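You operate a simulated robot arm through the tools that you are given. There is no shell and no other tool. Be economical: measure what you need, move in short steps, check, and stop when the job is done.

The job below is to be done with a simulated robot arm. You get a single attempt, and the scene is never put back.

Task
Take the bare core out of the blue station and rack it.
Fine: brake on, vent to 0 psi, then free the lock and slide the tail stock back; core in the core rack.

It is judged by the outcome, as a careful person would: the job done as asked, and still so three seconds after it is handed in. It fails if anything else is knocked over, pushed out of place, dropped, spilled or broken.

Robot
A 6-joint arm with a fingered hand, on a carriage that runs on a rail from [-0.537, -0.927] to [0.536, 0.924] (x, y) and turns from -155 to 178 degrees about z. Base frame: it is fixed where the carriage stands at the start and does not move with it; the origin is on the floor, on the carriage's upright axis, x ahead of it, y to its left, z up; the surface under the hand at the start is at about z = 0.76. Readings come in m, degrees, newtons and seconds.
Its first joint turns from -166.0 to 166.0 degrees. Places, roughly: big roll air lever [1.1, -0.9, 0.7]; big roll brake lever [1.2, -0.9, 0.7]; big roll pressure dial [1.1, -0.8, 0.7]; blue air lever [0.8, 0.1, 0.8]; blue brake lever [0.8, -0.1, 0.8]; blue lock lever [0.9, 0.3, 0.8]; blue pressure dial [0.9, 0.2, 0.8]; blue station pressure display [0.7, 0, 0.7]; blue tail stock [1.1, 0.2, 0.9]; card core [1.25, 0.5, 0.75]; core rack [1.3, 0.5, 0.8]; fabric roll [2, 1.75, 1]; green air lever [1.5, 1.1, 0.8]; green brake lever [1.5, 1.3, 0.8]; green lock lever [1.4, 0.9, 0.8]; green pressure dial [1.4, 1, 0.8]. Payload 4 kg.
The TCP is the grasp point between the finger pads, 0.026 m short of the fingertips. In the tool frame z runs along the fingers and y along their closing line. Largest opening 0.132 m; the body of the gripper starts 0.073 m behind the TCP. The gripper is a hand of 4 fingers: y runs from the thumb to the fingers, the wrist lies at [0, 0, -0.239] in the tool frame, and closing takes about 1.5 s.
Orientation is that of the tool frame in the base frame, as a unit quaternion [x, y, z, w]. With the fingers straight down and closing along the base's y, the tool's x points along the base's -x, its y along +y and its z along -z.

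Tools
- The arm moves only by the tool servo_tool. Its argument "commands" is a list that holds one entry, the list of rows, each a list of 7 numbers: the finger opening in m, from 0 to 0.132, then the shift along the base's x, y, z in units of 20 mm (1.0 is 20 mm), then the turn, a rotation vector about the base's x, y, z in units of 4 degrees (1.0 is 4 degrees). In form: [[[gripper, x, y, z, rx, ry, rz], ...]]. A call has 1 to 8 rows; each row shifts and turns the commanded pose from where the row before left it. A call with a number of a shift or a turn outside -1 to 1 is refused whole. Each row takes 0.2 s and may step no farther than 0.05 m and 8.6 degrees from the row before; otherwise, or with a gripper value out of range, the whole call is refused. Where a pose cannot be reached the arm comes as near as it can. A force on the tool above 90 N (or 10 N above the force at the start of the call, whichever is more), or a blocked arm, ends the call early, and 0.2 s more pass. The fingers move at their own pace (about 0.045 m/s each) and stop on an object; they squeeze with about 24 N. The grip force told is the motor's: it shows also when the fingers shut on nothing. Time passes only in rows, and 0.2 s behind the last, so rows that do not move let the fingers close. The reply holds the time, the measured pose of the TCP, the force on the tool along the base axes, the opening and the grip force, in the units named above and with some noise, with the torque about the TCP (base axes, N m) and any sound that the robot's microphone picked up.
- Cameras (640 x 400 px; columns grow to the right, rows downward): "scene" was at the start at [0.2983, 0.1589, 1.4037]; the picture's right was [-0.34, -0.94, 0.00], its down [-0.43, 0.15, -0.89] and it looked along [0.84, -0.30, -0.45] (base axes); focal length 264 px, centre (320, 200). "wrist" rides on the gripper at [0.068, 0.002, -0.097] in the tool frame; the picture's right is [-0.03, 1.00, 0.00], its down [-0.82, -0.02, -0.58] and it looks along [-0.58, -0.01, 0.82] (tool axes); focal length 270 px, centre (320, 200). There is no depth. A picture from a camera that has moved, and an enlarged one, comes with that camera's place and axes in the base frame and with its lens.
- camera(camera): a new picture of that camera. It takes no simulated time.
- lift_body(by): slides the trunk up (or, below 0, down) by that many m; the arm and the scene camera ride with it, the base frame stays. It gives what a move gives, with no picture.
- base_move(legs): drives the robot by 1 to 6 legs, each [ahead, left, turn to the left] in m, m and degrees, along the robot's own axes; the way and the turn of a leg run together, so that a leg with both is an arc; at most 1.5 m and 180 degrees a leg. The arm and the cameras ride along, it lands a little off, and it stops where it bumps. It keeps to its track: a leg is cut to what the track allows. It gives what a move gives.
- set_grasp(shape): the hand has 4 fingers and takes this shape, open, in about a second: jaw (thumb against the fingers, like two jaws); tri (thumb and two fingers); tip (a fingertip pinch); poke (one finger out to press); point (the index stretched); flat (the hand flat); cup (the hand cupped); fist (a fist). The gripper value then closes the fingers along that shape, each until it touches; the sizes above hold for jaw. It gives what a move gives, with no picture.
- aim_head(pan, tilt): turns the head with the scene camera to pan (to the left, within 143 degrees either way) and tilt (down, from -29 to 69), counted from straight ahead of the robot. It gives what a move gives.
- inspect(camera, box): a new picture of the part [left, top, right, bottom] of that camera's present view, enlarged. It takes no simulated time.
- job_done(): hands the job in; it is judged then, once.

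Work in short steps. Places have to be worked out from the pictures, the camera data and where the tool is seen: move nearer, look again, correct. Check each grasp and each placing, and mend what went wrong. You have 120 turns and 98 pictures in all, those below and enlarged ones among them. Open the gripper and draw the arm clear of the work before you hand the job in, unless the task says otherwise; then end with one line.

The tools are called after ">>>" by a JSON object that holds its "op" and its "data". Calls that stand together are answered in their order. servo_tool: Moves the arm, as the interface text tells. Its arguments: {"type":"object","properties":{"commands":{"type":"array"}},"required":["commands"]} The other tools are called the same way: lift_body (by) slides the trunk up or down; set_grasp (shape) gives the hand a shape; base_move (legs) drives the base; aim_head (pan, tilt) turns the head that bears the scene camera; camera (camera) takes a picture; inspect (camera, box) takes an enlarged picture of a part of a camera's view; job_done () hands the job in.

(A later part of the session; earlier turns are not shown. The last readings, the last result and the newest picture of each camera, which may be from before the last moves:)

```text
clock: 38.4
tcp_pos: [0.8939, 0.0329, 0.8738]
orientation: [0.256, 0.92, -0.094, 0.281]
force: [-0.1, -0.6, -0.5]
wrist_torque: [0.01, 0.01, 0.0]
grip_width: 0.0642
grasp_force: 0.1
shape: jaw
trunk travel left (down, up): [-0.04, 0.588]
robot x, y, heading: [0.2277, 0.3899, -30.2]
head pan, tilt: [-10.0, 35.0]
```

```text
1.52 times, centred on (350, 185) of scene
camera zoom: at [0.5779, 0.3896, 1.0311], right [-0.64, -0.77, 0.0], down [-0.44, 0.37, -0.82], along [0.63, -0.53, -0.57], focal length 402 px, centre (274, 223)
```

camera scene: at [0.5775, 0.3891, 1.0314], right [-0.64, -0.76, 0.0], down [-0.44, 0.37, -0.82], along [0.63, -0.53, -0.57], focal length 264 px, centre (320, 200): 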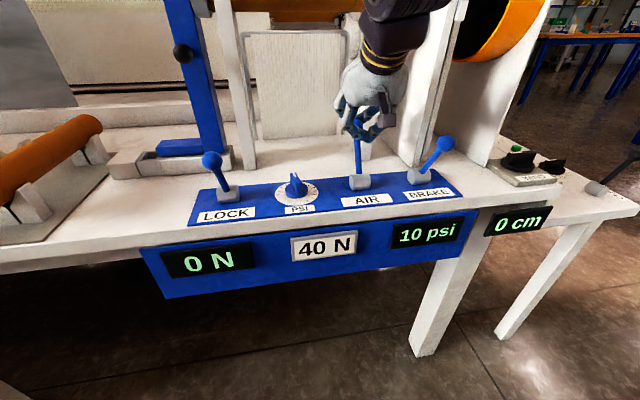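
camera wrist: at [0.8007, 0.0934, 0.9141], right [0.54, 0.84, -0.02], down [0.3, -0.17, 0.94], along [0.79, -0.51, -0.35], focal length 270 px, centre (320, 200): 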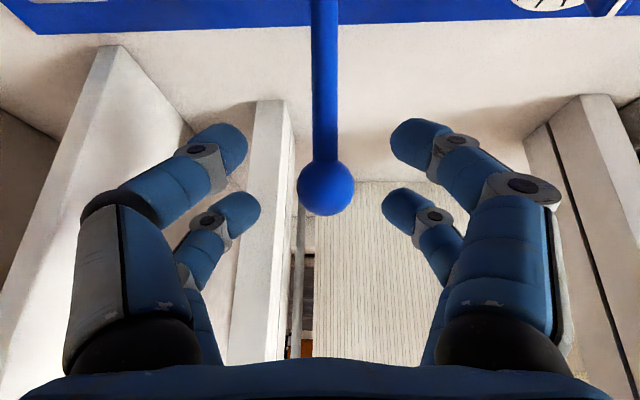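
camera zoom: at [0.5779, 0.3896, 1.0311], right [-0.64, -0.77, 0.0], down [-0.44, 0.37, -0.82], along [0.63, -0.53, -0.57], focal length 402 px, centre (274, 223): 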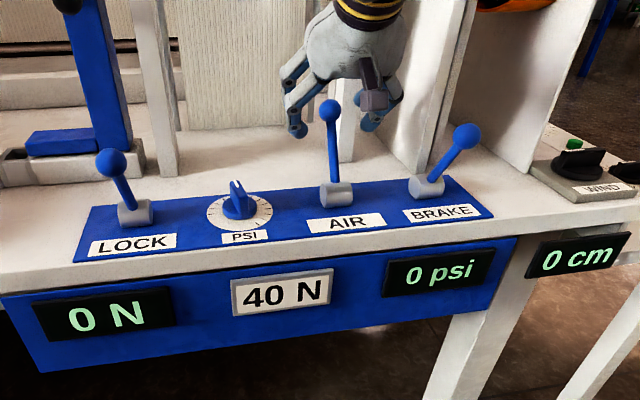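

Pressure is 0 psi and the brake is on. Next is LOCK: I'll rise and shift to above its ball (u≈0.72, v≈0.66).

>>> {"op": "servo_tool", "data": {"commands": [[[0.065, 0, 0, 1, 0, 0, 0], [0.065, 0, 0, 1, 0, 0, 0], [0.065, 0, 0, 1, 0, 0, 0], [0.065, 0, 0, 1, 0, 0, 0], [0.065, 0, 0, 1, 0, 0, 0], [0.065, -0.866, 0.5, 0, 0, 0, 0], [0.065, -0.866, 0.5, 0, 0, 0, 0], [0.065, -0.866, 0.5, 0, 0, 0, 0]]]}}

>>> {"op": "servo_tool", "data": {"commands": [[[0.065, -0.4, 0.9, 0, 0, 0, 0], [0.065, 0.2, 1, 0, 0, 0, 0], [0.065, 0.5, 0.87, 0, 0, 0, 0], [0.065, 0.5, 0.87, 0, 0, 0, 0], [0.065, 0.5, 0.87, 0, 0, 0, 0], [0.065, 0.5, 0.87, 0, 0, 0, 0], [0.065, 0.5, 0.87, 0, 0, 0, 0], [0.065, 0.5, 0.87, 0, 0, 0, 0]]]}}

>>> {"op": "camera", "data": {"camera": "wrist"}}

```text
clock: 40.2
tcp_pos: [0.8427, 0.0617, 0.9747]
orientation: [0.255, 0.92, -0.094, 0.282]
force: [1.0, 0.1, -0.4]
wrist_torque: [-0.02, -0.02, 0.02]
grip_width: 0.0644
grasp_force: 0.1
shape: jaw
trunk travel left (down, up): [-0.04, 0.588]
robot x, y, heading: [0.2278, 0.3892, -30.3]
head pan, tilt: [-10.0, 35.0]
```

```text
clock: 42.0
tcp_pos: [0.9, 0.2036, 0.9725]
orientation: [0.255, 0.92, -0.095, 0.281]
force: [-0.4, 0.5, -0.1]
wrist_torque: [0.03, -0.01, 0.0]
grip_width: 0.0646
grasp_force: 0.0
shape: jaw
trunk travel left (down, up): [-0.04, 0.588]
robot x, y, heading: [0.2272, 0.3905, -30.1]
head pan, tilt: [-10.0, 35.0]
```

```text
63 pictures are left
camera wrist: at [0.8059, 0.2645, 1.0127], right [0.54, 0.84, -0.02], down [0.3, -0.17, 0.94], along [0.79, -0.51, -0.35], focal length 270 px, centre (320, 200)
```

wrist: 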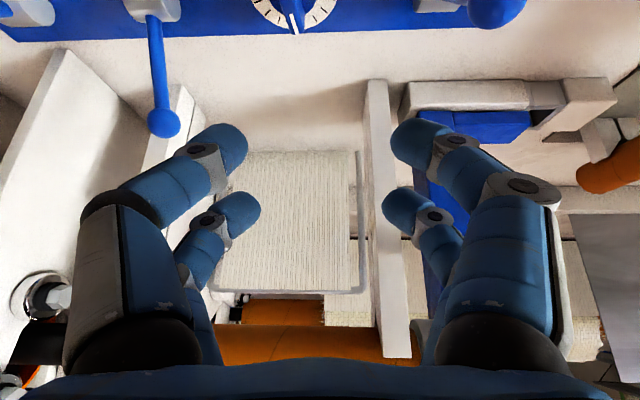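

The LOCK ball is at about u=0.716, v=0.666. I'll move over it and down around it, then check before closing.

>>> {"op": "servo_tool", "data": {"commands": [[[0.065, 0.346, 0.84, 0, 0, 0, 0], [0.065, 0.346, 0.84, 0, 0, 0, 0], [0.065, 0.346, 0.84, 0, 0, 0, 0], [0.065, 0.346, 0.84, 0, 0, 0, 0], [0.065, 0.346, 0.84, 0, 0, 0, 0], [0.065, 0, 0, -1, 0, 0, 0], [0.065, 0, 0, -1, 0, 0, 0]]]}}

>>> {"op": "camera", "data": {"camera": "wrist"}}

```text
clock: 43.6
tcp_pos: [0.9342, 0.289, 0.9332]
orientation: [0.256, 0.92, -0.095, 0.281]
force: [0.3, -0.1, 0.2]
wrist_torque: [0.01, 0.0, 0.0]
grip_width: 0.0648
grasp_force: 0.0
shape: jaw
trunk travel left (down, up): [-0.04, 0.588]
robot x, y, heading: [0.2289, 0.389, -30.1]
head pan, tilt: [-10.0, 35.0]
```

```text
62 pictures are left
camera wrist: at [0.841, 0.3508, 0.9732], right [0.54, 0.84, -0.02], down [0.3, -0.17, 0.94], along [0.79, -0.51, -0.35], focal length 270 px, centre (320, 200)
```

wrist: 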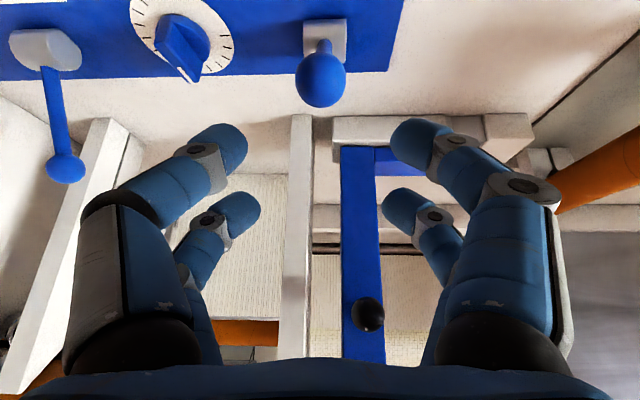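

The ball is centred. I'll go down and close on it.

>>> {"op": "servo_tool", "data": {"commands": [[[0.065, 0, 0, -1, 0, 0, 0], [0.065, 0, 0, -1, 0, 0, 0], [0.065, 0, 0, -1, 0, 0, 0], [0.0, 0, 0, 0, 0, 0, 0], [0.0, 0, 0, 0, 0, 0, 0], [0.0, 0, 0, 0, 0, 0, 0], [0.0, 0, 0, 0, 0, 0, 0], [0.0, 0, 0, 0, 0, 0, 0]]]}}

>>> {"op": "camera", "data": {"camera": "wrist"}}

```text
clock: 45.4
tcp_pos: [0.934, 0.2901, 0.8757]
orientation: [0.256, 0.92, -0.095, 0.281]
force: [0.1, -0.2, -3.6]
wrist_torque: [0.02, -0.01, -0.01]
grip_width: 0.0
grasp_force: 23.5
shape: jaw
trunk travel left (down, up): [-0.04, 0.588]
robot x, y, heading: [0.2252, 0.3919, -29.9]
head pan, tilt: [-10.0, 35.0]
```

```text
61 pictures are left
camera wrist: at [0.8404, 0.3501, 0.9148], right [0.54, 0.84, -0.02], down [0.3, -0.17, 0.94], along [0.79, -0.51, -0.35], focal length 270 px, centre (320, 200)
```

wrist: 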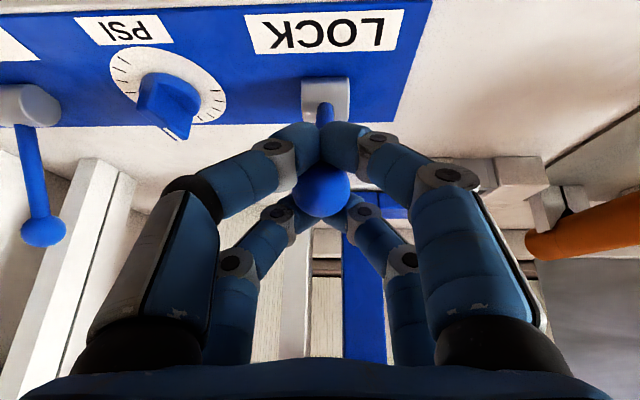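

The ball is caged as with AIR. I'll push the lock lever away along the arc to free it.

>>> {"op": "servo_tool", "data": {"commands": [[[0.0, 0.866, -0.5, 0.3, 0, 0, 0], [0.0, 0.866, -0.5, 0.1, 0, 0, 0], [0.0, 0.866, -0.5, 0, 0, 0, 0], [0.0, 0.866, -0.5, -0.3, 0, 0, 0], [0.0, 0.866, -0.5, -0.4, 0, 0, 0], [0.0, 0.26, -0.15, -0.1, 0, 0, 0]]]}}

>>> {"op": "servo_tool", "data": {"commands": [[[0.0, -0.26, 0.15, 0.2, 0, 0, 0], [0.065, 0, 0, 0.1, 0, 0, 0], [0.065, 0, 0, 0, 0, 0, 0], [0.065, 0, 0, 0, 0, 0, 0], [0.065, 0, 0, 0, 0, 0, 0], [0.065, 0, 0, 0, 0, 0, 0]]]}}

>>> {"op": "camera", "data": {"camera": "wrist"}}

>>> {"op": "camera", "data": {"camera": "scene"}}

```text
clock: 46.7
tcp_pos: [1.0174, 0.2432, 0.8709]
orientation: [0.256, 0.921, -0.094, 0.277]
force: [-49.1, 18.2, 24.5]
wrist_torque: [0.77, 2.03, 0.05]
grip_width: 0.002
grasp_force: 23.7
shape: jaw
trunk travel left (down, up): [-0.04, 0.588]
robot x, y, heading: [0.2289, 0.3921, -29.8]
head pan, tilt: [-10.0, 35.0]
stopped in row 6: the force on the tool passed its limit at 99 N (the readings are from after the stop); the commanded pose is now the measured one
```

```text
clock: 48.1
tcp_pos: [1.0144, 0.2426, 0.8748]
orientation: [0.256, 0.921, -0.095, 0.278]
force: [0.3, 0.2, 0.4]
wrist_torque: [-0.01, 0.0, -0.02]
grip_width: 0.064
grasp_force: 0.0
shape: jaw
trunk travel left (down, up): [-0.04, 0.588]
robot x, y, heading: [0.2293, 0.3901, -30.2]
head pan, tilt: [-10.0, 35.0]
```

```text
60 pictures are left
camera wrist: at [0.9218, 0.3037, 0.9162], right [0.54, 0.84, -0.02], down [0.3, -0.18, 0.94], along [0.78, -0.51, -0.35], focal length 270 px, centre (320, 200)
```

wrist: 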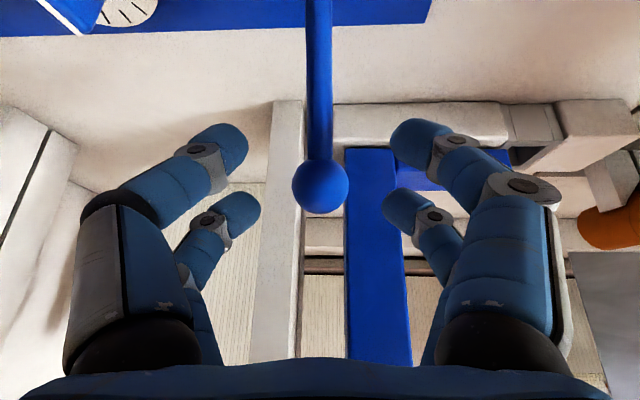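

```text
59 pictures are left
camera scene: at [0.5778, 0.3898, 1.0311], right [-0.64, -0.77, 0.0], down [-0.44, 0.37, -0.82], along [0.63, -0.53, -0.57], focal length 264 px, centre (320, 200)
```

scene: 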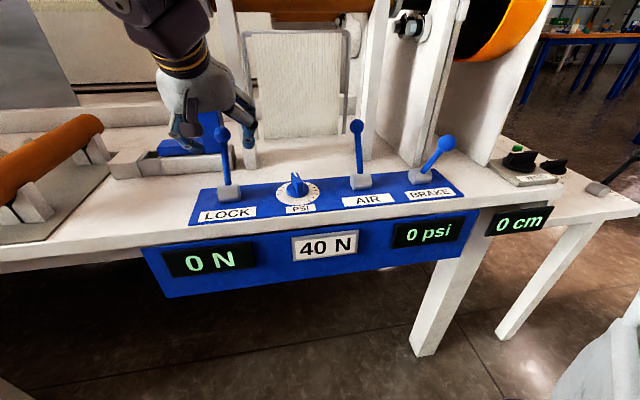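

LOCK is now away and the pressure still reads 0 psi. I'll rise and back off, then raise the trunk for a view of the tail stock and core.

>>> {"op": "servo_tool", "data": {"commands": [[[0.065, 0, 0, 1, 0, 0, 0], [0.065, 0, 0, 1, 0, 0, 0], [0.065, -0.4, 0.2, 1, 0, 0, 0], [0.065, -0.866, 0.5, 0.5, 0, 0, 0], [0.065, -0.866, 0.5, 0.5, 0, 0, 0], [0.065, -0.866, 0.5, 0.5, 0, 0, 0], [0.065, -0.866, 0.5, 0.5, 0, 0, 0]]]}}

>>> {"op": "lift_body", "data": {"by": 0.25}}

>>> {"op": "aim_head", "data": {"pan": 15, "tilt": 25}}

>>> {"op": "camera", "data": {"camera": "scene"}}

>>> {"op": "camera", "data": {"camera": "wrist"}}

```text
clock: 49.7
tcp_pos: [0.9379, 0.2848, 0.9725]
orientation: [0.257, 0.921, -0.095, 0.278]
force: [-0.5, 0.0, 0.5]
wrist_torque: [0.0, -0.03, -0.01]
grip_width: 0.0644
grasp_force: 0.0
shape: jaw
trunk travel left (down, up): [-0.04, 0.588]
robot x, y, heading: [0.2322, 0.3906, -30.2]
head pan, tilt: [-10.0, 35.0]
```

```text
clock: 52.3
tcp_pos: [0.9375, 0.2871, 1.2247]
orientation: [0.255, 0.921, -0.094, 0.278]
force: [0.1, 0.4, 0.6]
wrist_torque: [0.0, 0.0, 0.01]
grip_width: 0.0643
grasp_force: 0.0
shape: jaw
trunk travel left (down, up): [-0.29, 0.338]
robot x, y, heading: [0.2256, 0.3873, -30.0]
head pan, tilt: [-10.0, 35.0]
```

```text
clock: 53.2
tcp_pos: [0.9381, 0.287, 1.2237]
orientation: [0.256, 0.921, -0.095, 0.278]
force: [0.1, -0.2, -0.5]
wrist_torque: [0.03, -0.01, -0.01]
grip_width: 0.0644
grasp_force: 0.1
shape: jaw
trunk travel left (down, up): [-0.29, 0.338]
robot x, y, heading: [0.2307, 0.3853, -30.0]
head pan, tilt: [15.0, 25.0]
```

```text
58 pictures are left
camera scene: at [0.6207, 0.4102, 1.2977], right [-0.26, -0.97, 0.0], down [-0.41, 0.11, -0.91], along [0.88, -0.24, -0.42], focal length 264 px, centre (320, 200)
```

scene: 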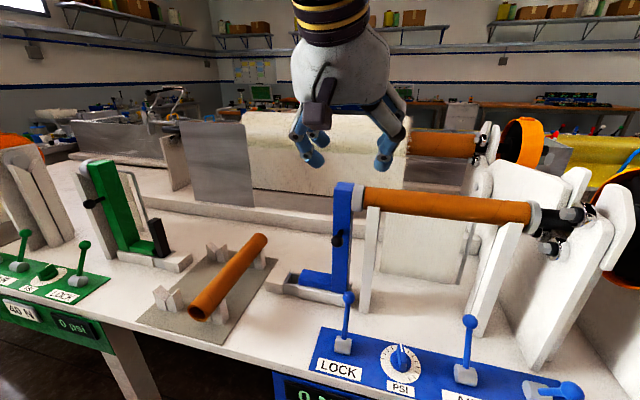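

```text
57 pictures are left
camera wrist: at [0.8444, 0.3478, 1.2652], right [0.54, 0.84, -0.02], down [0.3, -0.18, 0.94], along [0.78, -0.51, -0.35], focal length 270 px, centre (320, 200)
```

wrist: 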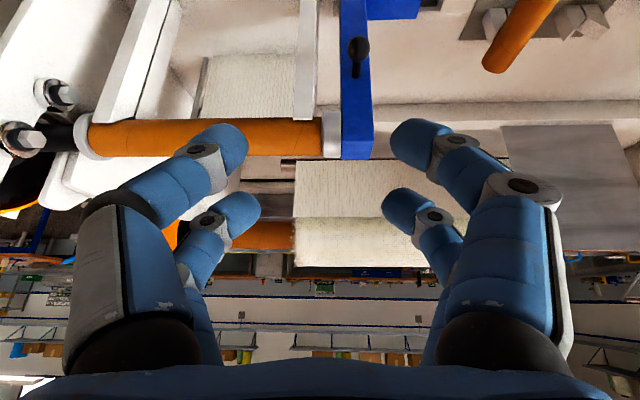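

>>> {"op": "inspect", "data": {"camera": "scene", "box": [320, 170, 620, 320]}}

>>> {"op": "inspect", "data": {"camera": "scene", "box": [140, 170, 400, 350]}}

```text
2.13 times, centred on (470, 245) of scene
camera zoom: at [0.6207, 0.4102, 1.2977], right [-0.26, -0.97, 0.0], down [-0.41, 0.11, -0.91], along [0.88, -0.24, -0.42], focal length 563 px, centre (0, 104)
```

zoom: 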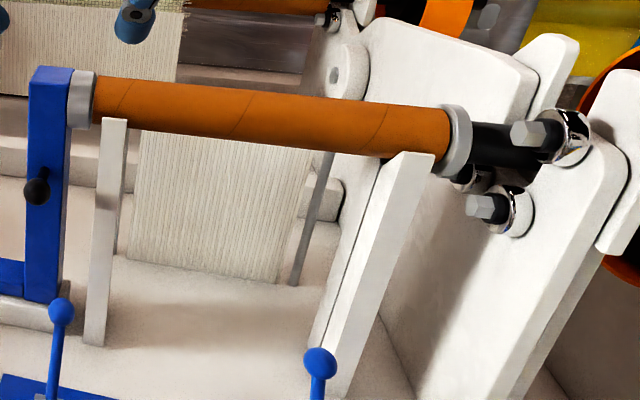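

```text
2.22 times, centred on (270, 260) of scene
camera zoom: at [0.6207, 0.4102, 1.2977], right [-0.26, -0.97, 0.0], down [-0.41, 0.11, -0.91], along [0.88, -0.24, -0.42], focal length 587 px, centre (431, 67)
```

zoom: 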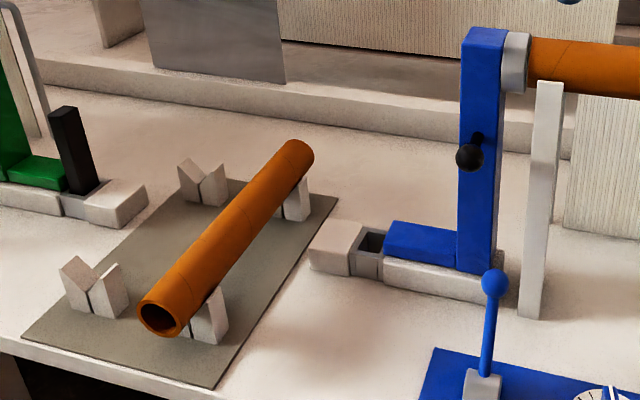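

The V-rack's left pair is empty, and the tail stock has a black knob facing the operator. I'll lower the hand in front of the knob to locate it more exactly.

>>> {"op": "servo_tool", "data": {"commands": [[[0.065, 0.4, 0.65, 0, 0, 0, 0], [0.065, 0.4, 0.65, 0, 0, 0, 0]]]}}

>>> {"op": "lift_body", "data": {"by": -0.15}}

>>> {"op": "camera", "data": {"camera": "wrist"}}

>>> {"op": "camera", "data": {"camera": "scene"}}

```text
clock: 53.8
tcp_pos: [0.9518, 0.3128, 1.2251]
orientation: [0.255, 0.921, -0.094, 0.279]
force: [0.3, -0.7, 0.3]
wrist_torque: [0.0, -0.02, 0.02]
grip_width: 0.0646
grasp_force: 0.0
shape: jaw
trunk travel left (down, up): [-0.29, 0.338]
robot x, y, heading: [0.2312, 0.3955, -30.0]
head pan, tilt: [15.0, 25.0]
```

```text
clock: 55.6
tcp_pos: [0.9532, 0.3127, 1.0742]
orientation: [0.256, 0.921, -0.095, 0.278]
force: [-0.7, -0.4, -0.4]
wrist_torque: [-0.01, 0.01, 0.01]
grip_width: 0.0643
grasp_force: 0.1
shape: jaw
trunk travel left (down, up): [-0.14, 0.488]
robot x, y, heading: [0.2249, 0.3919, -29.9]
head pan, tilt: [15.0, 25.0]
```

```text
54 pictures are left
camera wrist: at [0.8605, 0.3737, 1.1152], right [0.54, 0.84, -0.02], down [0.3, -0.18, 0.94], along [0.78, -0.51, -0.35], focal length 270 px, centre (320, 200)
```

wrist: 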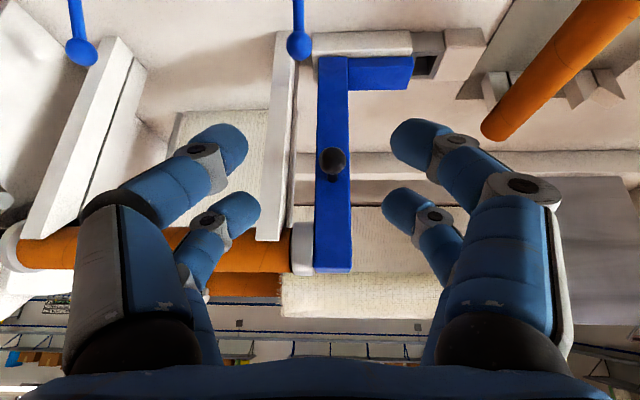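

```text
53 pictures are left
camera scene: at [0.6215, 0.4098, 1.1471], right [-0.26, -0.97, 0.0], down [-0.41, 0.11, -0.91], along [0.88, -0.23, -0.42], focal length 264 px, centre (320, 200)
```

scene: 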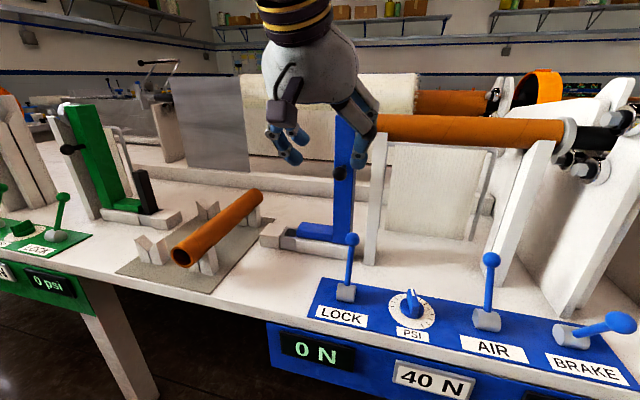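

By triangulating over the 15 cm trunk move, the knob is at u≈0.752, v≈0.794, z≈0.984. I'll bring the open fingers around it.

>>> {"op": "servo_tool", "data": {"commands": [[[0.065, 0.92, -0.485, -0.75, 0, 0, 0], [0.065, 0.92, -0.485, -0.75, 0, 0, 0], [0.065, 0.92, -0.485, -0.75, 0, 0, 0], [0.065, 0.92, -0.485, -0.75, 0, 0, 0]]]}}

>>> {"op": "camera", "data": {"camera": "wrist"}}

```text
clock: 56.6
tcp_pos: [1.0255, 0.2726, 1.0118]
orientation: [0.256, 0.921, -0.095, 0.278]
force: [-0.6, 0.8, 0.0]
wrist_torque: [0.01, 0.01, 0.0]
grip_width: 0.0644
grasp_force: 0.1
shape: jaw
trunk travel left (down, up): [-0.14, 0.488]
robot x, y, heading: [0.2265, 0.3913, -29.8]
head pan, tilt: [15.0, 25.0]
```

```text
52 pictures are left
camera wrist: at [0.9337, 0.3345, 1.0533], right [0.54, 0.84, -0.02], down [0.3, -0.18, 0.94], along [0.78, -0.51, -0.35], focal length 270 px, centre (320, 200)
```

wrist: 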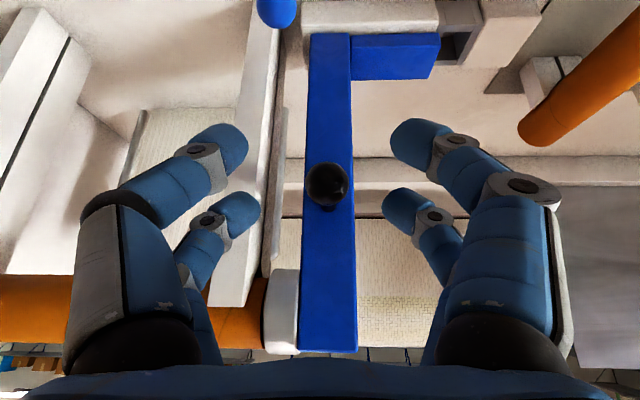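

The alignment is good. I'll take the last two steps and close.

>>> {"op": "servo_tool", "data": {"commands": [[[0.065, 0.92, -0.485, -0.7, 0, 0, 0], [0.065, 0.92, -0.485, -0.7, 0, 0, 0], [0.0, 0, 0, 0, 0, 0, 0], [0.0, 0, 0, 0, 0, 0, 0], [0.0, 0, 0, 0, 0, 0, 0], [0.0, 0, 0, 0, 0, 0, 0], [0.0, 0, 0, 0, 0, 0, 0]]]}}

>>> {"op": "camera", "data": {"camera": "wrist"}}

```text
clock: 58.2
tcp_pos: [1.0633, 0.2523, 0.9829]
orientation: [0.256, 0.921, -0.095, 0.276]
force: [2.4, -1.1, -8.0]
wrist_torque: [0.09, 0.15, 0.04]
grip_width: 0.0
grasp_force: 24.4
shape: jaw
trunk travel left (down, up): [-0.14, 0.488]
robot x, y, heading: [0.2251, 0.3931, -30.1]
head pan, tilt: [15.0, 25.0]
```

```text
51 pictures are left
camera wrist: at [0.9707, 0.3143, 1.024], right [0.54, 0.84, -0.02], down [0.31, -0.18, 0.94], along [0.78, -0.51, -0.35], focal length 270 px, centre (320, 200)
```

wrist: 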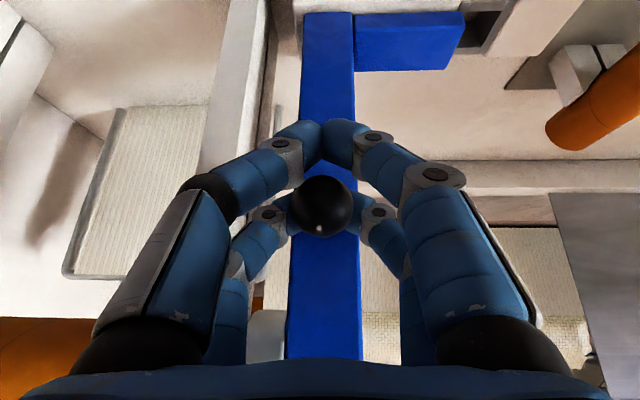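

The knob is caged. I'll drag the tail stock back along +u in small steps and check its motion.

>>> {"op": "servo_tool", "data": {"commands": [[[0.0, 0.25, 0.433, 0, 0, 0, 0], [0.0, 0.25, 0.433, 0, 0, 0, 0], [0.0, 0.25, 0.433, 0, 0, 0, 0], [0.0, 0.25, 0.433, 0, 0, 0, 0]]]}}

>>> {"op": "camera", "data": {"camera": "wrist"}}

>>> {"op": "inspect", "data": {"camera": "scene", "box": [200, 80, 600, 330]}}

```text
clock: 59.2
tcp_pos: [1.0849, 0.289, 0.9849]
orientation: [0.256, 0.921, -0.095, 0.277]
force: [-4.9, -1.1, -19.9]
wrist_torque: [0.25, 0.43, -0.08]
grip_width: 0.0
grasp_force: 23.9
shape: jaw
trunk travel left (down, up): [-0.14, 0.488]
robot x, y, heading: [0.2298, 0.395, -30.3]
head pan, tilt: [15.0, 25.0]
```

```text
50 pictures are left
camera wrist: at [0.9917, 0.3501, 1.025], right [0.54, 0.84, -0.02], down [0.31, -0.18, 0.94], along [0.78, -0.51, -0.35], focal length 270 px, centre (320, 200)
```

wrist: 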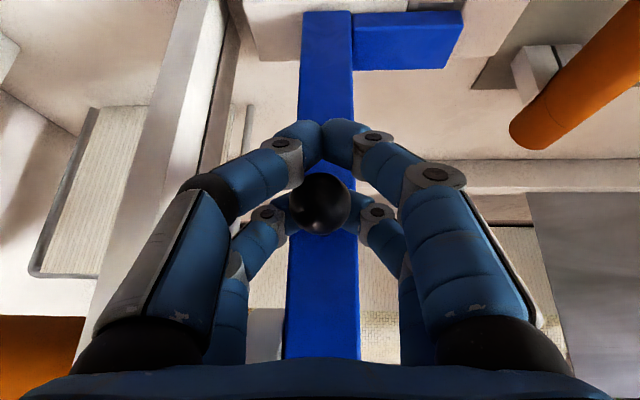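

```text
1.60 times, centred on (400, 205) of scene
camera zoom: at [0.6219, 0.4098, 1.1469], right [-0.26, -0.97, 0.0], down [-0.41, 0.11, -0.91], along [0.88, -0.23, -0.42], focal length 422 px, centre (192, 192)
```

zoom: 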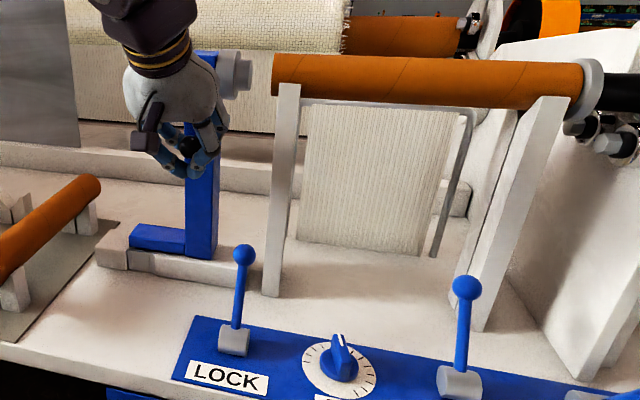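

The tail stock slid back with its foot near the end block, and the core stays on its posts. I'll make one small extra push to confirm the stop, then release.

>>> {"op": "servo_tool", "data": {"commands": [[[0.0, 0.25, 0.433, 0, 0, 0, 0], [0.0, 0.25, 0.433, 0, 0, 0, 0], [0.0, 0, 0, 0, 0, 0, 0]]]}}

>>> {"op": "inspect", "data": {"camera": "scene", "box": [240, 80, 440, 270]}}

```text
clock: 60.0
tcp_pos: [1.0926, 0.3066, 0.9853]
orientation: [0.256, 0.921, -0.095, 0.277]
force: [2.5, -4.5, -23.2]
wrist_torque: [0.28, 0.52, -0.06]
grip_width: 0.0
grasp_force: 24.3
shape: jaw
trunk travel left (down, up): [-0.14, 0.488]
robot x, y, heading: [0.2303, 0.3929, -30.0]
head pan, tilt: [15.0, 25.0]
```

```text
2.11 times, centred on (340, 175) of scene
camera zoom: at [0.6223, 0.4095, 1.1468], right [-0.26, -0.97, 0.0], down [-0.41, 0.11, -0.91], along [0.88, -0.23, -0.42], focal length 556 px, centre (278, 253)
```

zoom: 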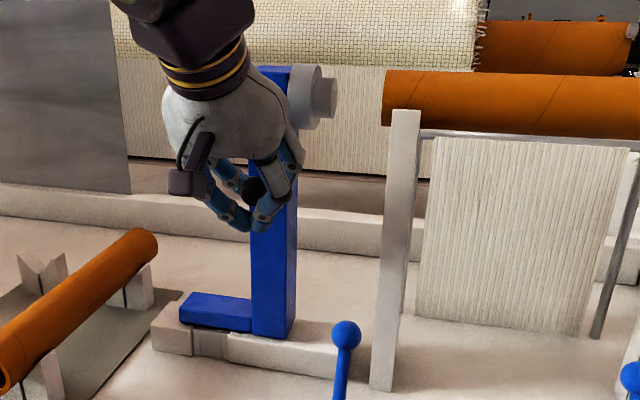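

It still slides freely, so I'll continue until it stops.

>>> {"op": "servo_tool", "data": {"commands": [[[0.0, 0.25, 0.433, 0, 0, 0, 0], [0.0, 0.25, 0.433, 0, 0, 0, 0], [0.0, 0.25, 0.433, 0, 0, 0, 0], [0.0, 0, 0, 0, 0, 0, 0]]]}}

>>> {"op": "inspect", "data": {"camera": "scene", "box": [240, 80, 440, 270]}}

```text
clock: 61.0
tcp_pos: [1.1069, 0.3324, 0.9847]
orientation: [0.257, 0.921, -0.095, 0.277]
force: [-6.0, -18.1, -21.0]
wrist_torque: [0.32, 0.4, -0.49]
grip_width: 0.0
grasp_force: 23.8
shape: jaw
trunk travel left (down, up): [-0.14, 0.488]
robot x, y, heading: [0.2278, 0.3909, -29.8]
head pan, tilt: [15.0, 25.0]
```

```text
2.11 times, centred on (340, 175) of scene
camera zoom: at [0.6219, 0.4088, 1.1469], right [-0.26, -0.97, 0.0], down [-0.41, 0.11, -0.91], along [0.88, -0.23, -0.42], focal length 556 px, centre (278, 253)
```

zoom: 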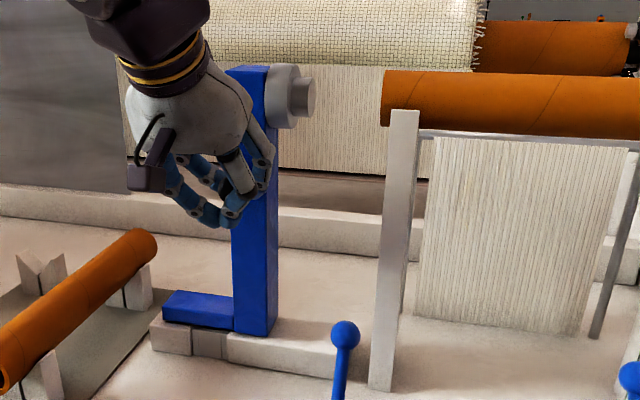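

The sideways force rose to 19 N, so it's at its stop. I'll release and back away up and out.

>>> {"op": "servo_tool", "data": {"commands": [[[0.0, -0.1, -0.17, 0, 0, 0, 0], [0.065, 0, 0, 0, 0, 0, 0], [0.065, 0, 0, 0, 0, 0, 0], [0.065, 0, 0, 0, 0, 0, 0], [0.065, 0, 0, 0, 0, 0, 0], [0.065, 0, 0, 0, 0, 0, 0]]]}}

>>> {"op": "servo_tool", "data": {"commands": [[[0.065, -0.6, 0.35, 0.7, 0, 0, 0], [0.065, -0.8, 0.45, 0.7, 0, 0, 0], [0.065, -0.8, 0.45, 0.7, 0, 0, 0], [0.065, -0.8, 0.45, 0.7, 0, 0, 0], [0.065, -0.8, 0.45, 0.7, 0, 0, 0], [0.065, -0.8, 0.45, 0.7, 0, 0, 0]]]}}

>>> {"op": "lift_body", "data": {"by": 0.3}}

>>> {"op": "camera", "data": {"camera": "wrist"}}

>>> {"op": "camera", "data": {"camera": "scene"}}

```text
clock: 62.4
tcp_pos: [1.1061, 0.3299, 0.9878]
orientation: [0.257, 0.921, -0.095, 0.278]
force: [0.0, 0.1, 0.1]
wrist_torque: [0.02, 0.02, 0.02]
grip_width: 0.0645
grasp_force: 0.0
shape: jaw
trunk travel left (down, up): [-0.14, 0.488]
robot x, y, heading: [0.2268, 0.3913, -30.2]
head pan, tilt: [15.0, 25.0]
```

```text
clock: 63.8
tcp_pos: [1.0161, 0.3807, 1.0695]
orientation: [0.256, 0.921, -0.095, 0.279]
force: [0.0, 0.2, 0.7]
wrist_torque: [0.01, 0.0, -0.01]
grip_width: 0.0647
grasp_force: 0.0
shape: jaw
trunk travel left (down, up): [-0.14, 0.488]
robot x, y, heading: [0.2251, 0.3928, -30.0]
head pan, tilt: [15.0, 25.0]
```

```text
clock: 66.8
tcp_pos: [1.0159, 0.3815, 1.3706]
orientation: [0.256, 0.921, -0.095, 0.278]
force: [-0.3, 0.7, 0.4]
wrist_torque: [0.0, 0.01, 0.03]
grip_width: 0.0645
grasp_force: 0.1
shape: jaw
trunk travel left (down, up): [-0.44, 0.188]
robot x, y, heading: [0.2271, 0.3936, -30.0]
head pan, tilt: [15.0, 25.0]
```

```text
46 pictures are left
camera wrist: at [0.922, 0.4424, 1.4112], right [0.54, 0.84, -0.02], down [0.3, -0.18, 0.94], along [0.78, -0.51, -0.35], focal length 270 px, centre (320, 200)
```

wrist: 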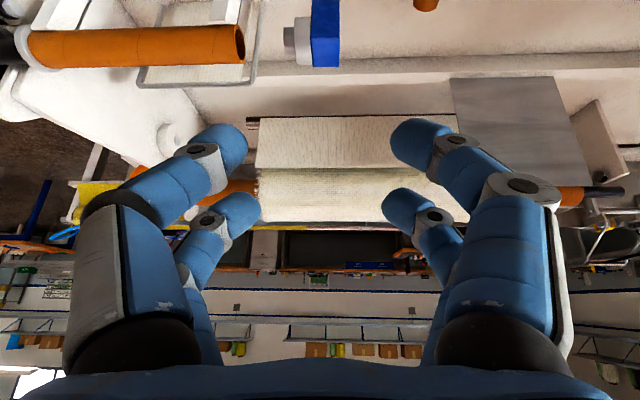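

```text
45 pictures are left
camera scene: at [0.5789, 0.4344, 1.4466], right [-0.26, -0.97, 0.0], down [-0.41, 0.11, -0.91], along [0.88, -0.23, -0.42], focal length 264 px, centre (320, 200)
```

scene: 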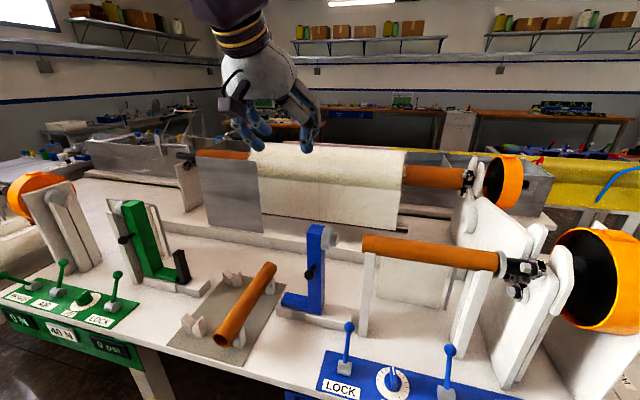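

The tail stock is back and the core sits on its posts with its left end free. Next I'll set the tool upright and yaw it -90° so it closes across the core, while moving to above the core's middle.

>>> {"op": "servo_tool", "data": {"commands": [[[0.09, 0, 0, 0, 0.53, 0.92, 0], [0.09, 0, 0, 0, 0.53, 0.92, 0], [0.09, 0, 0, 0, 0.53, 0.92, 0], [0.09, 0, 0, 0, 0.53, 0.92, 0], [0.09, 0, 0, 0, 0.53, 0.92, 0], [0.09, 0, 0, 0, 0.53, 0.92, 0], [0.09, 0, 0, 0, 0.53, 0.92, 0], [0.09, 0, 0, 0, 0.53, 0.92, 0]]]}}

>>> {"op": "servo_tool", "data": {"commands": [[[0.09, 0, -0.72, 0, 0, 0, -1], [0.09, 0, -0.72, 0, 0, 0, -1], [0.09, 0, -0.72, 0, 0, 0, -1], [0.09, 0, -0.72, 0, 0, 0, -1], [0.09, 0, -0.72, 0, 0, 0, -1], [0.09, 0, -0.72, 0, 0, 0, -1], [0.09, 0, -0.72, 0, 0, 0, -1], [0.09, 0, -0.72, 0, 0, 0, -1]]]}}

>>> {"op": "servo_tool", "data": {"commands": [[[0.09, 0, -0.72, 0, 0, 0, -1], [0.09, 0, -0.72, 0, 0, 0, -1], [0.09, 0, -0.72, 0, 0, 0, -1], [0.09, 0, -0.72, 0, 0, 0, -1], [0.09, 0, -0.72, 0, 0, 0, -1], [0.09, 0, -0.72, 0, 0, 0, -1], [0.09, 0, -0.72, 0, 0, 0, -1], [0.09, 0, -0.72, 0, 0, 0, -1]]]}}

>>> {"op": "servo_tool", "data": {"commands": [[[0.09, 0, -0.72, 0, 0, 0, -1], [0.09, 0, -0.72, 0, 0, 0, -1], [0.09, 0, -0.72, 0, 0, 0, -1], [0.09, 0, -0.72, 0, 0, 0, -1], [0.09, 0, -0.72, 0, 0, 0, -1], [0.09, 0, -0.72, 0, 0, 0, -1], [0.09, 0, -0.72, 0, 0, 0, -0.5]]]}}

>>> {"op": "camera", "data": {"camera": "wrist"}}

```text
clock: 68.6
tcp_pos: [1.0147, 0.3823, 1.3703]
orientation: [0.262, 0.965, -0.021, -0.006]
force: [-1.2, 0.4, 0.2]
wrist_torque: [0.01, 0.0, -0.03]
grip_width: 0.0896
grasp_force: 0.1
shape: jaw
trunk travel left (down, up): [-0.44, 0.188]
robot x, y, heading: [0.2283, 0.3908, -29.7]
head pan, tilt: [15.0, 25.0]
```

```text
clock: 70.4
tcp_pos: [1.0152, 0.2669, 1.3713]
orientation: [0.518, 0.855, -0.019, -0.01]
force: [-0.4, 0.4, 0.2]
wrist_torque: [-0.03, -0.01, -0.01]
grip_width: 0.0896
grasp_force: 0.0
shape: jaw
trunk travel left (down, up): [-0.44, 0.188]
robot x, y, heading: [0.2291, 0.3938, -29.9]
head pan, tilt: [15.0, 25.0]
```

```text
clock: 72.2
tcp_pos: [1.0149, 0.1506, 1.3709]
orientation: [0.734, 0.679, -0.015, -0.016]
force: [-0.6, 0.0, 0.2]
wrist_torque: [-0.04, -0.01, 0.02]
grip_width: 0.0896
grasp_force: 0.1
shape: jaw
trunk travel left (down, up): [-0.44, 0.188]
robot x, y, heading: [0.2261, 0.3942, -29.8]
head pan, tilt: [15.0, 25.0]
```

```text
clock: 73.8
tcp_pos: [1.0155, 0.0529, 1.3715]
orientation: [0.867, 0.498, -0.012, -0.019]
force: [0.3, 0.1, 0.3]
wrist_torque: [-0.02, -0.02, -0.01]
grip_width: 0.0898
grasp_force: 0.0
shape: jaw
trunk travel left (down, up): [-0.44, 0.188]
robot x, y, heading: [0.2324, 0.3899, -30.1]
head pan, tilt: [15.0, 25.0]
```

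```text
44 pictures are left
camera wrist: at [1.0556, 0.1085, 1.4664], right [0.85, -0.53, -0.04], down [-0.41, -0.71, 0.58], along [-0.34, -0.47, -0.81], focal length 270 px, centre (320, 200)
```

wrist: 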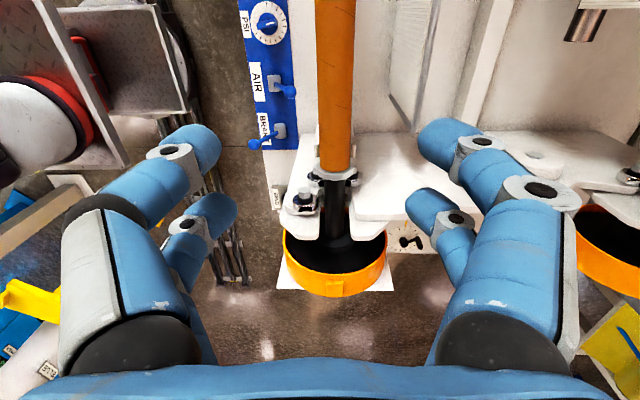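

I'm above the core's middle, which is at u≈0.553, v≈0.860, z≈1.065, with a diameter of about 5 cm. I'll correct the slight tilt and the 7 mm v offset, lower the trunk 0.2 m, and look again.

>>> {"op": "servo_tool", "data": {"commands": [[[0.09, 0.3, -0.175, 0, -0.325, -0.563, 0], [0.09, 0, 0, 0, 0, 0, 0]]]}}

>>> {"op": "lift_body", "data": {"by": -0.2}}

>>> {"op": "camera", "data": {"camera": "wrist"}}

>>> {"op": "aim_head", "data": {"pan": -5, "tilt": 20}}

>>> {"op": "camera", "data": {"camera": "scene"}}

```text
clock: 74.4
tcp_pos: [1.0212, 0.0486, 1.3704]
orientation: [0.868, 0.497, 0.0, 0.002]
force: [0.1, 0.3, -0.8]
wrist_torque: [0.01, 0.01, -0.01]
grip_width: 0.0896
grasp_force: 0.1
shape: jaw
trunk travel left (down, up): [-0.44, 0.188]
robot x, y, heading: [0.2272, 0.3919, -30.1]
head pan, tilt: [15.0, 25.0]
```

```text
clock: 76.5
tcp_pos: [1.0207, 0.0471, 1.1709]
orientation: [0.868, 0.497, 0.0, 0.0]
force: [-0.7, -0.3, 0.2]
wrist_torque: [-0.01, -0.02, -0.01]
grip_width: 0.0894
grasp_force: 0.0
shape: jaw
trunk travel left (down, up): [-0.24, 0.388]
robot x, y, heading: [0.2301, 0.3917, -30.0]
head pan, tilt: [15.0, 25.0]
```

```text
43 pictures are left
camera wrist: at [1.0565, 0.1055, 1.2663], right [0.85, -0.53, 0.0], down [-0.43, -0.69, 0.58], along [-0.3, -0.49, -0.82], focal length 270 px, centre (320, 200)
```

wrist: 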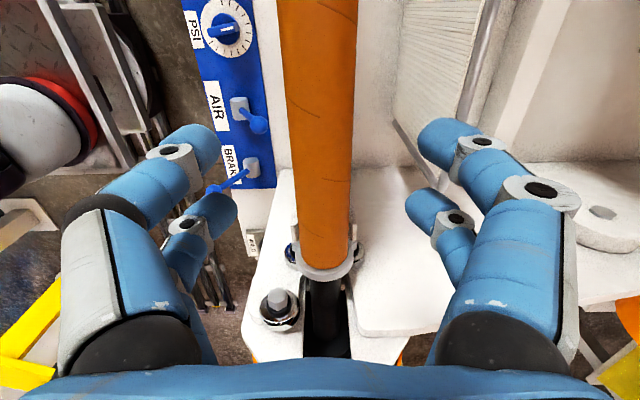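

```text
clock: 77.4
tcp_pos: [1.0216, 0.0473, 1.1702]
orientation: [0.868, 0.497, 0.0, 0.001]
force: [-0.1, -0.9, 0.5]
wrist_torque: [0.0, -0.01, 0.0]
grip_width: 0.09
grasp_force: 0.0
shape: jaw
trunk travel left (down, up): [-0.24, 0.388]
robot x, y, heading: [0.2289, 0.3909, -30.1]
head pan, tilt: [-5.0, 20.0]
```

```text
42 pictures are left
camera scene: at [0.6127, 0.3781, 1.2559], right [-0.57, -0.82, 0.0], down [-0.28, 0.2, -0.94], along [0.77, -0.54, -0.34], focal length 264 px, centre (320, 200)
```

scene: 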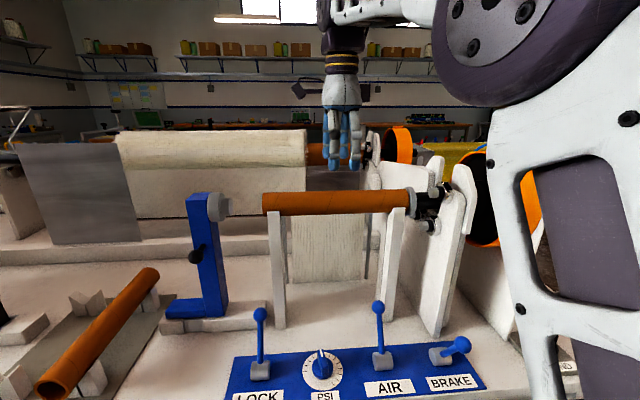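

The core is centred between the fingers. I'll descend 10 cm and close on it.

>>> {"op": "servo_tool", "data": {"commands": [[[0.09, 0, 0, -1, 0, 0, 0], [0.09, 0, 0, -1, 0, 0, 0], [0.09, 0, 0, -1, 0, 0, 0], [0.09, 0, 0, -1, 0, 0, 0], [0.09, 0, 0, -1, 0, 0, 0]]]}}

>>> {"op": "camera", "data": {"camera": "wrist"}}

>>> {"op": "inspect", "data": {"camera": "scene", "box": [220, 100, 470, 280]}}

```text
clock: 78.6
tcp_pos: [1.0202, 0.0475, 1.0702]
orientation: [0.868, 0.497, 0.0, 0.003]
force: [-0.4, -0.4, 0.0]
wrist_torque: [0.02, 0.01, -0.03]
grip_width: 0.0897
grasp_force: 0.0
shape: jaw
trunk travel left (down, up): [-0.24, 0.388]
robot x, y, heading: [0.2305, 0.3963, -29.6]
head pan, tilt: [-5.0, 20.0]
```

```text
41 pictures are left
camera wrist: at [1.0563, 0.1055, 1.1662], right [0.85, -0.53, 0.0], down [-0.43, -0.69, 0.58], along [-0.3, -0.49, -0.82], focal length 270 px, centre (320, 200)
```

wrist: 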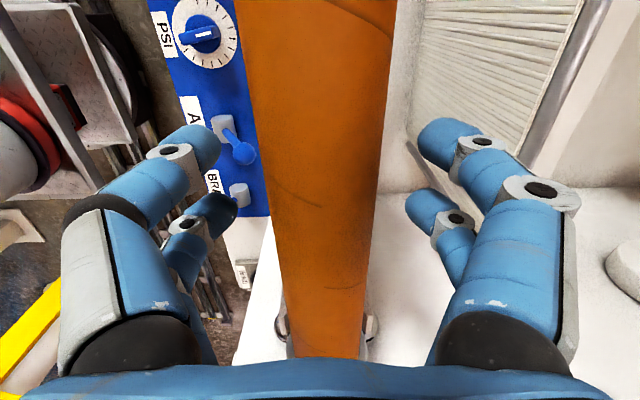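

```text
2.22 times, centred on (345, 190) of scene
camera zoom: at [0.6126, 0.378, 1.256], right [-0.57, -0.82, 0.0], down [-0.28, 0.2, -0.94], along [0.77, -0.54, -0.34], focal length 587 px, centre (264, 222)
```

zoom: 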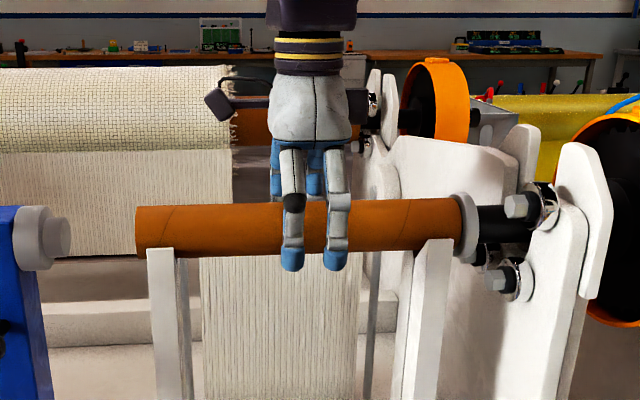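

The fingers straddle the core at its middle. I'll close.

>>> {"op": "servo_tool", "data": {"commands": [[[0.03, 0, 0, 0, 0, 0, 0], [0.03, 0, 0, 0, 0, 0, 0], [0.03, 0, 0, 0, 0, 0, 0], [0.03, 0, 0, 0, 0, 0, 0], [0.03, 0, 0, 0, 0, 0, 0], [0.03, 0, 0, 0, 0, 0, 0]]]}}

>>> {"op": "inspect", "data": {"camera": "scene", "box": [220, 100, 470, 280]}}

```text
clock: 80.0
tcp_pos: [1.0209, 0.0474, 1.0709]
orientation: [0.868, 0.497, -0.001, 0.001]
force: [0.1, -0.6, -2.1]
wrist_torque: [-0.02, -0.04, -0.03]
grip_width: 0.0382
grasp_force: 23.9
shape: jaw
trunk travel left (down, up): [-0.24, 0.388]
robot x, y, heading: [0.2274, 0.3904, -29.8]
head pan, tilt: [-5.0, 20.0]
```

```text
2.22 times, centred on (345, 190) of scene
camera zoom: at [0.6127, 0.378, 1.2559], right [-0.57, -0.82, 0.0], down [-0.28, 0.2, -0.94], along [0.77, -0.54, -0.34], focal length 587 px, centre (264, 222)
```

zoom: 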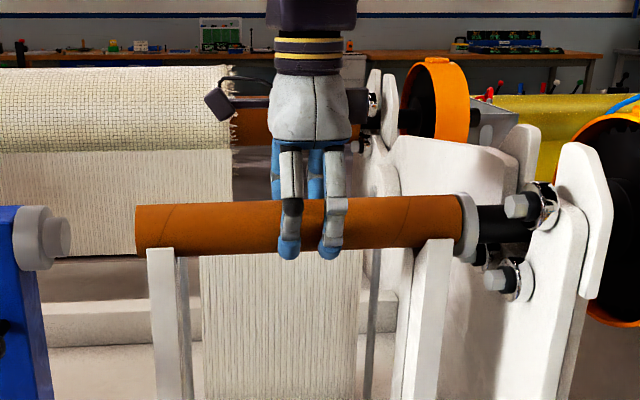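

The core is gripped. I'll slide it 4 cm toward the tail stock to draw it off the chuck's stub (the gap is about 7 cm), watching the force.

>>> {"op": "servo_tool", "data": {"commands": [[[0.03, 0.25, 0.433, 0, 0, 0, 0], [0.03, 0.25, 0.433, 0, 0, 0, 0], [0.03, 0.25, 0.433, 0, 0, 0, 0], [0.03, 0.25, 0.433, 0, 0, 0, 0]]]}}

>>> {"op": "inspect", "data": {"camera": "scene", "box": [220, 100, 470, 280]}}

```text
clock: 81.0
tcp_pos: [1.0405, 0.0818, 1.0695]
orientation: [0.868, 0.497, -0.001, 0.0]
force: [0.7, 0.7, -1.9]
wrist_torque: [0.0, 0.01, 0.04]
grip_width: 0.0385
grasp_force: 23.5
shape: jaw
trunk travel left (down, up): [-0.24, 0.388]
robot x, y, heading: [0.2287, 0.3913, -29.9]
head pan, tilt: [-5.0, 20.0]
```

```text
2.22 times, centred on (345, 190) of scene
camera zoom: at [0.6127, 0.3779, 1.256], right [-0.57, -0.82, 0.0], down [-0.28, 0.2, -0.94], along [0.77, -0.54, -0.34], focal length 587 px, centre (264, 222)
```

zoom: 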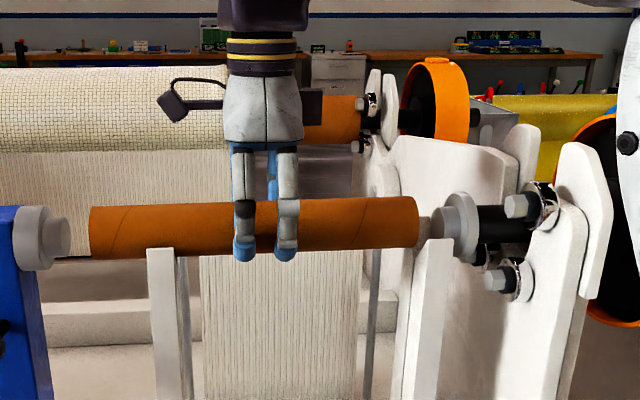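

The core has drawn off, but I need to see whether it has cleared the stub.

>>> {"op": "inspect", "data": {"camera": "scene", "box": [355, 160, 445, 220]}}

>>> {"op": "inspect", "data": {"camera": "scene", "box": [210, 160, 300, 220]}}

```text
6.67 times, centred on (400, 190) of scene
camera zoom: at [0.6127, 0.3779, 1.256], right [-0.57, -0.82, 0.0], down [-0.28, 0.2, -0.94], along [0.77, -0.54, -0.34], focal length 1760 px, centre (-213, 267)
```

zoom: 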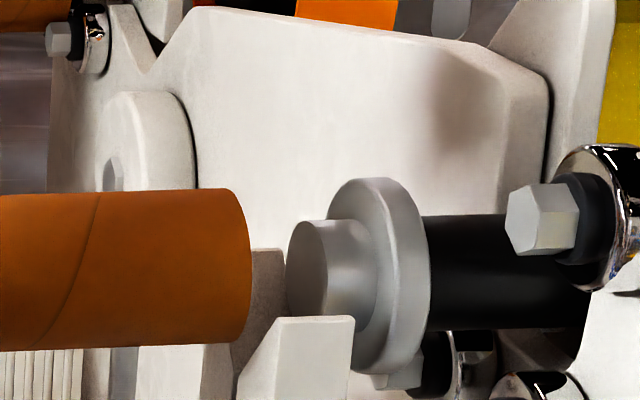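

```text
6.67 times, centred on (255, 190) of scene
camera zoom: at [0.6127, 0.3779, 1.256], right [-0.57, -0.82, 0.0], down [-0.28, 0.2, -0.94], along [0.77, -0.54, -0.34], focal length 1760 px, centre (753, 267)
```

zoom: 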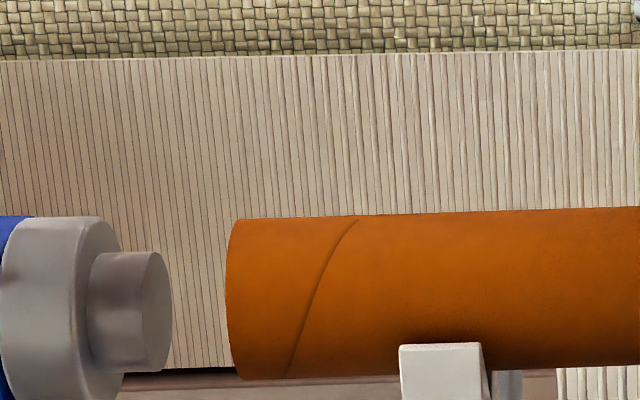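

The core is clear at both ends. I'll lift it straight up, a little by the arm first to check the grip, then by the trunk.

>>> {"op": "servo_tool", "data": {"commands": [[[0.03, 0, 0, 0.5, 0, 0, 0], [0.03, 0, 0, 1, 0, 0, 0], [0.03, 0, 0, 1, 0, 0, 0]]]}}

>>> {"op": "lift_body", "data": {"by": 0.2}}

>>> {"op": "camera", "data": {"camera": "scene"}}

>>> {"op": "camera", "data": {"camera": "wrist"}}

```text
clock: 81.8
tcp_pos: [1.0398, 0.0815, 1.1184]
orientation: [0.868, 0.497, 0.0, 0.001]
force: [-0.4, -0.1, -1.3]
wrist_torque: [-0.03, 0.02, 0.02]
grip_width: 0.0385
grasp_force: 24.0
shape: jaw
trunk travel left (down, up): [-0.24, 0.388]
robot x, y, heading: [0.2293, 0.3912, -30.2]
head pan, tilt: [-5.0, 20.0]
```

```text
clock: 83.9
tcp_pos: [1.0412, 0.082, 1.3207]
orientation: [0.867, 0.498, -0.001, 0.001]
force: [-0.2, -0.5, -1.9]
wrist_torque: [0.01, 0.0, -0.01]
grip_width: 0.0385
grasp_force: 24.2
shape: jaw
trunk travel left (down, up): [-0.44, 0.188]
robot x, y, heading: [0.2282, 0.3919, -30.3]
head pan, tilt: [-5.0, 20.0]
```

```text
35 pictures are left
camera scene: at [0.5663, 0.4048, 1.4546], right [-0.57, -0.82, 0.0], down [-0.28, 0.2, -0.94], along [0.77, -0.54, -0.34], focal length 264 px, centre (320, 200)
```

scene: 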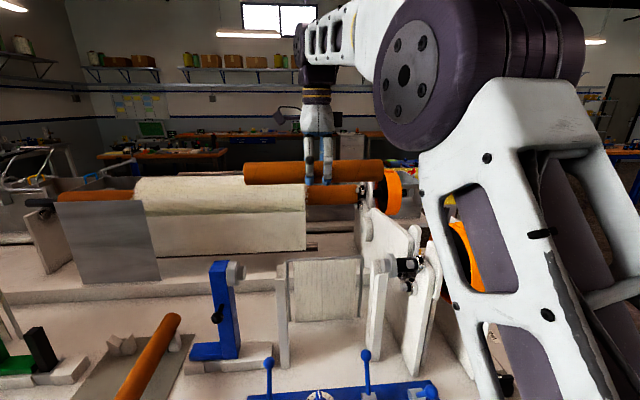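

```text
34 pictures are left
camera wrist: at [1.0768, 0.1401, 1.4159], right [0.85, -0.53, 0.0], down [-0.43, -0.69, 0.58], along [-0.3, -0.49, -0.82], focal length 270 px, centre (320, 200)
```

wrist: 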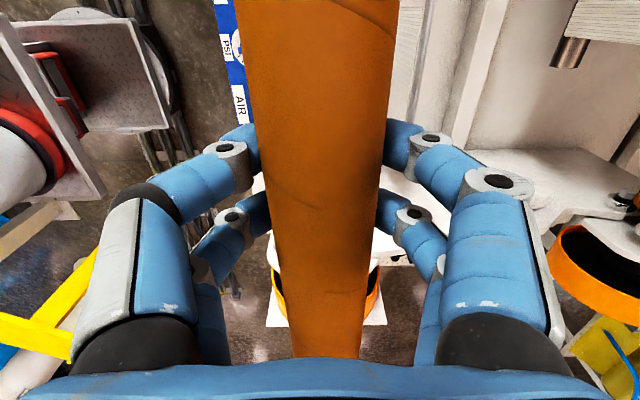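

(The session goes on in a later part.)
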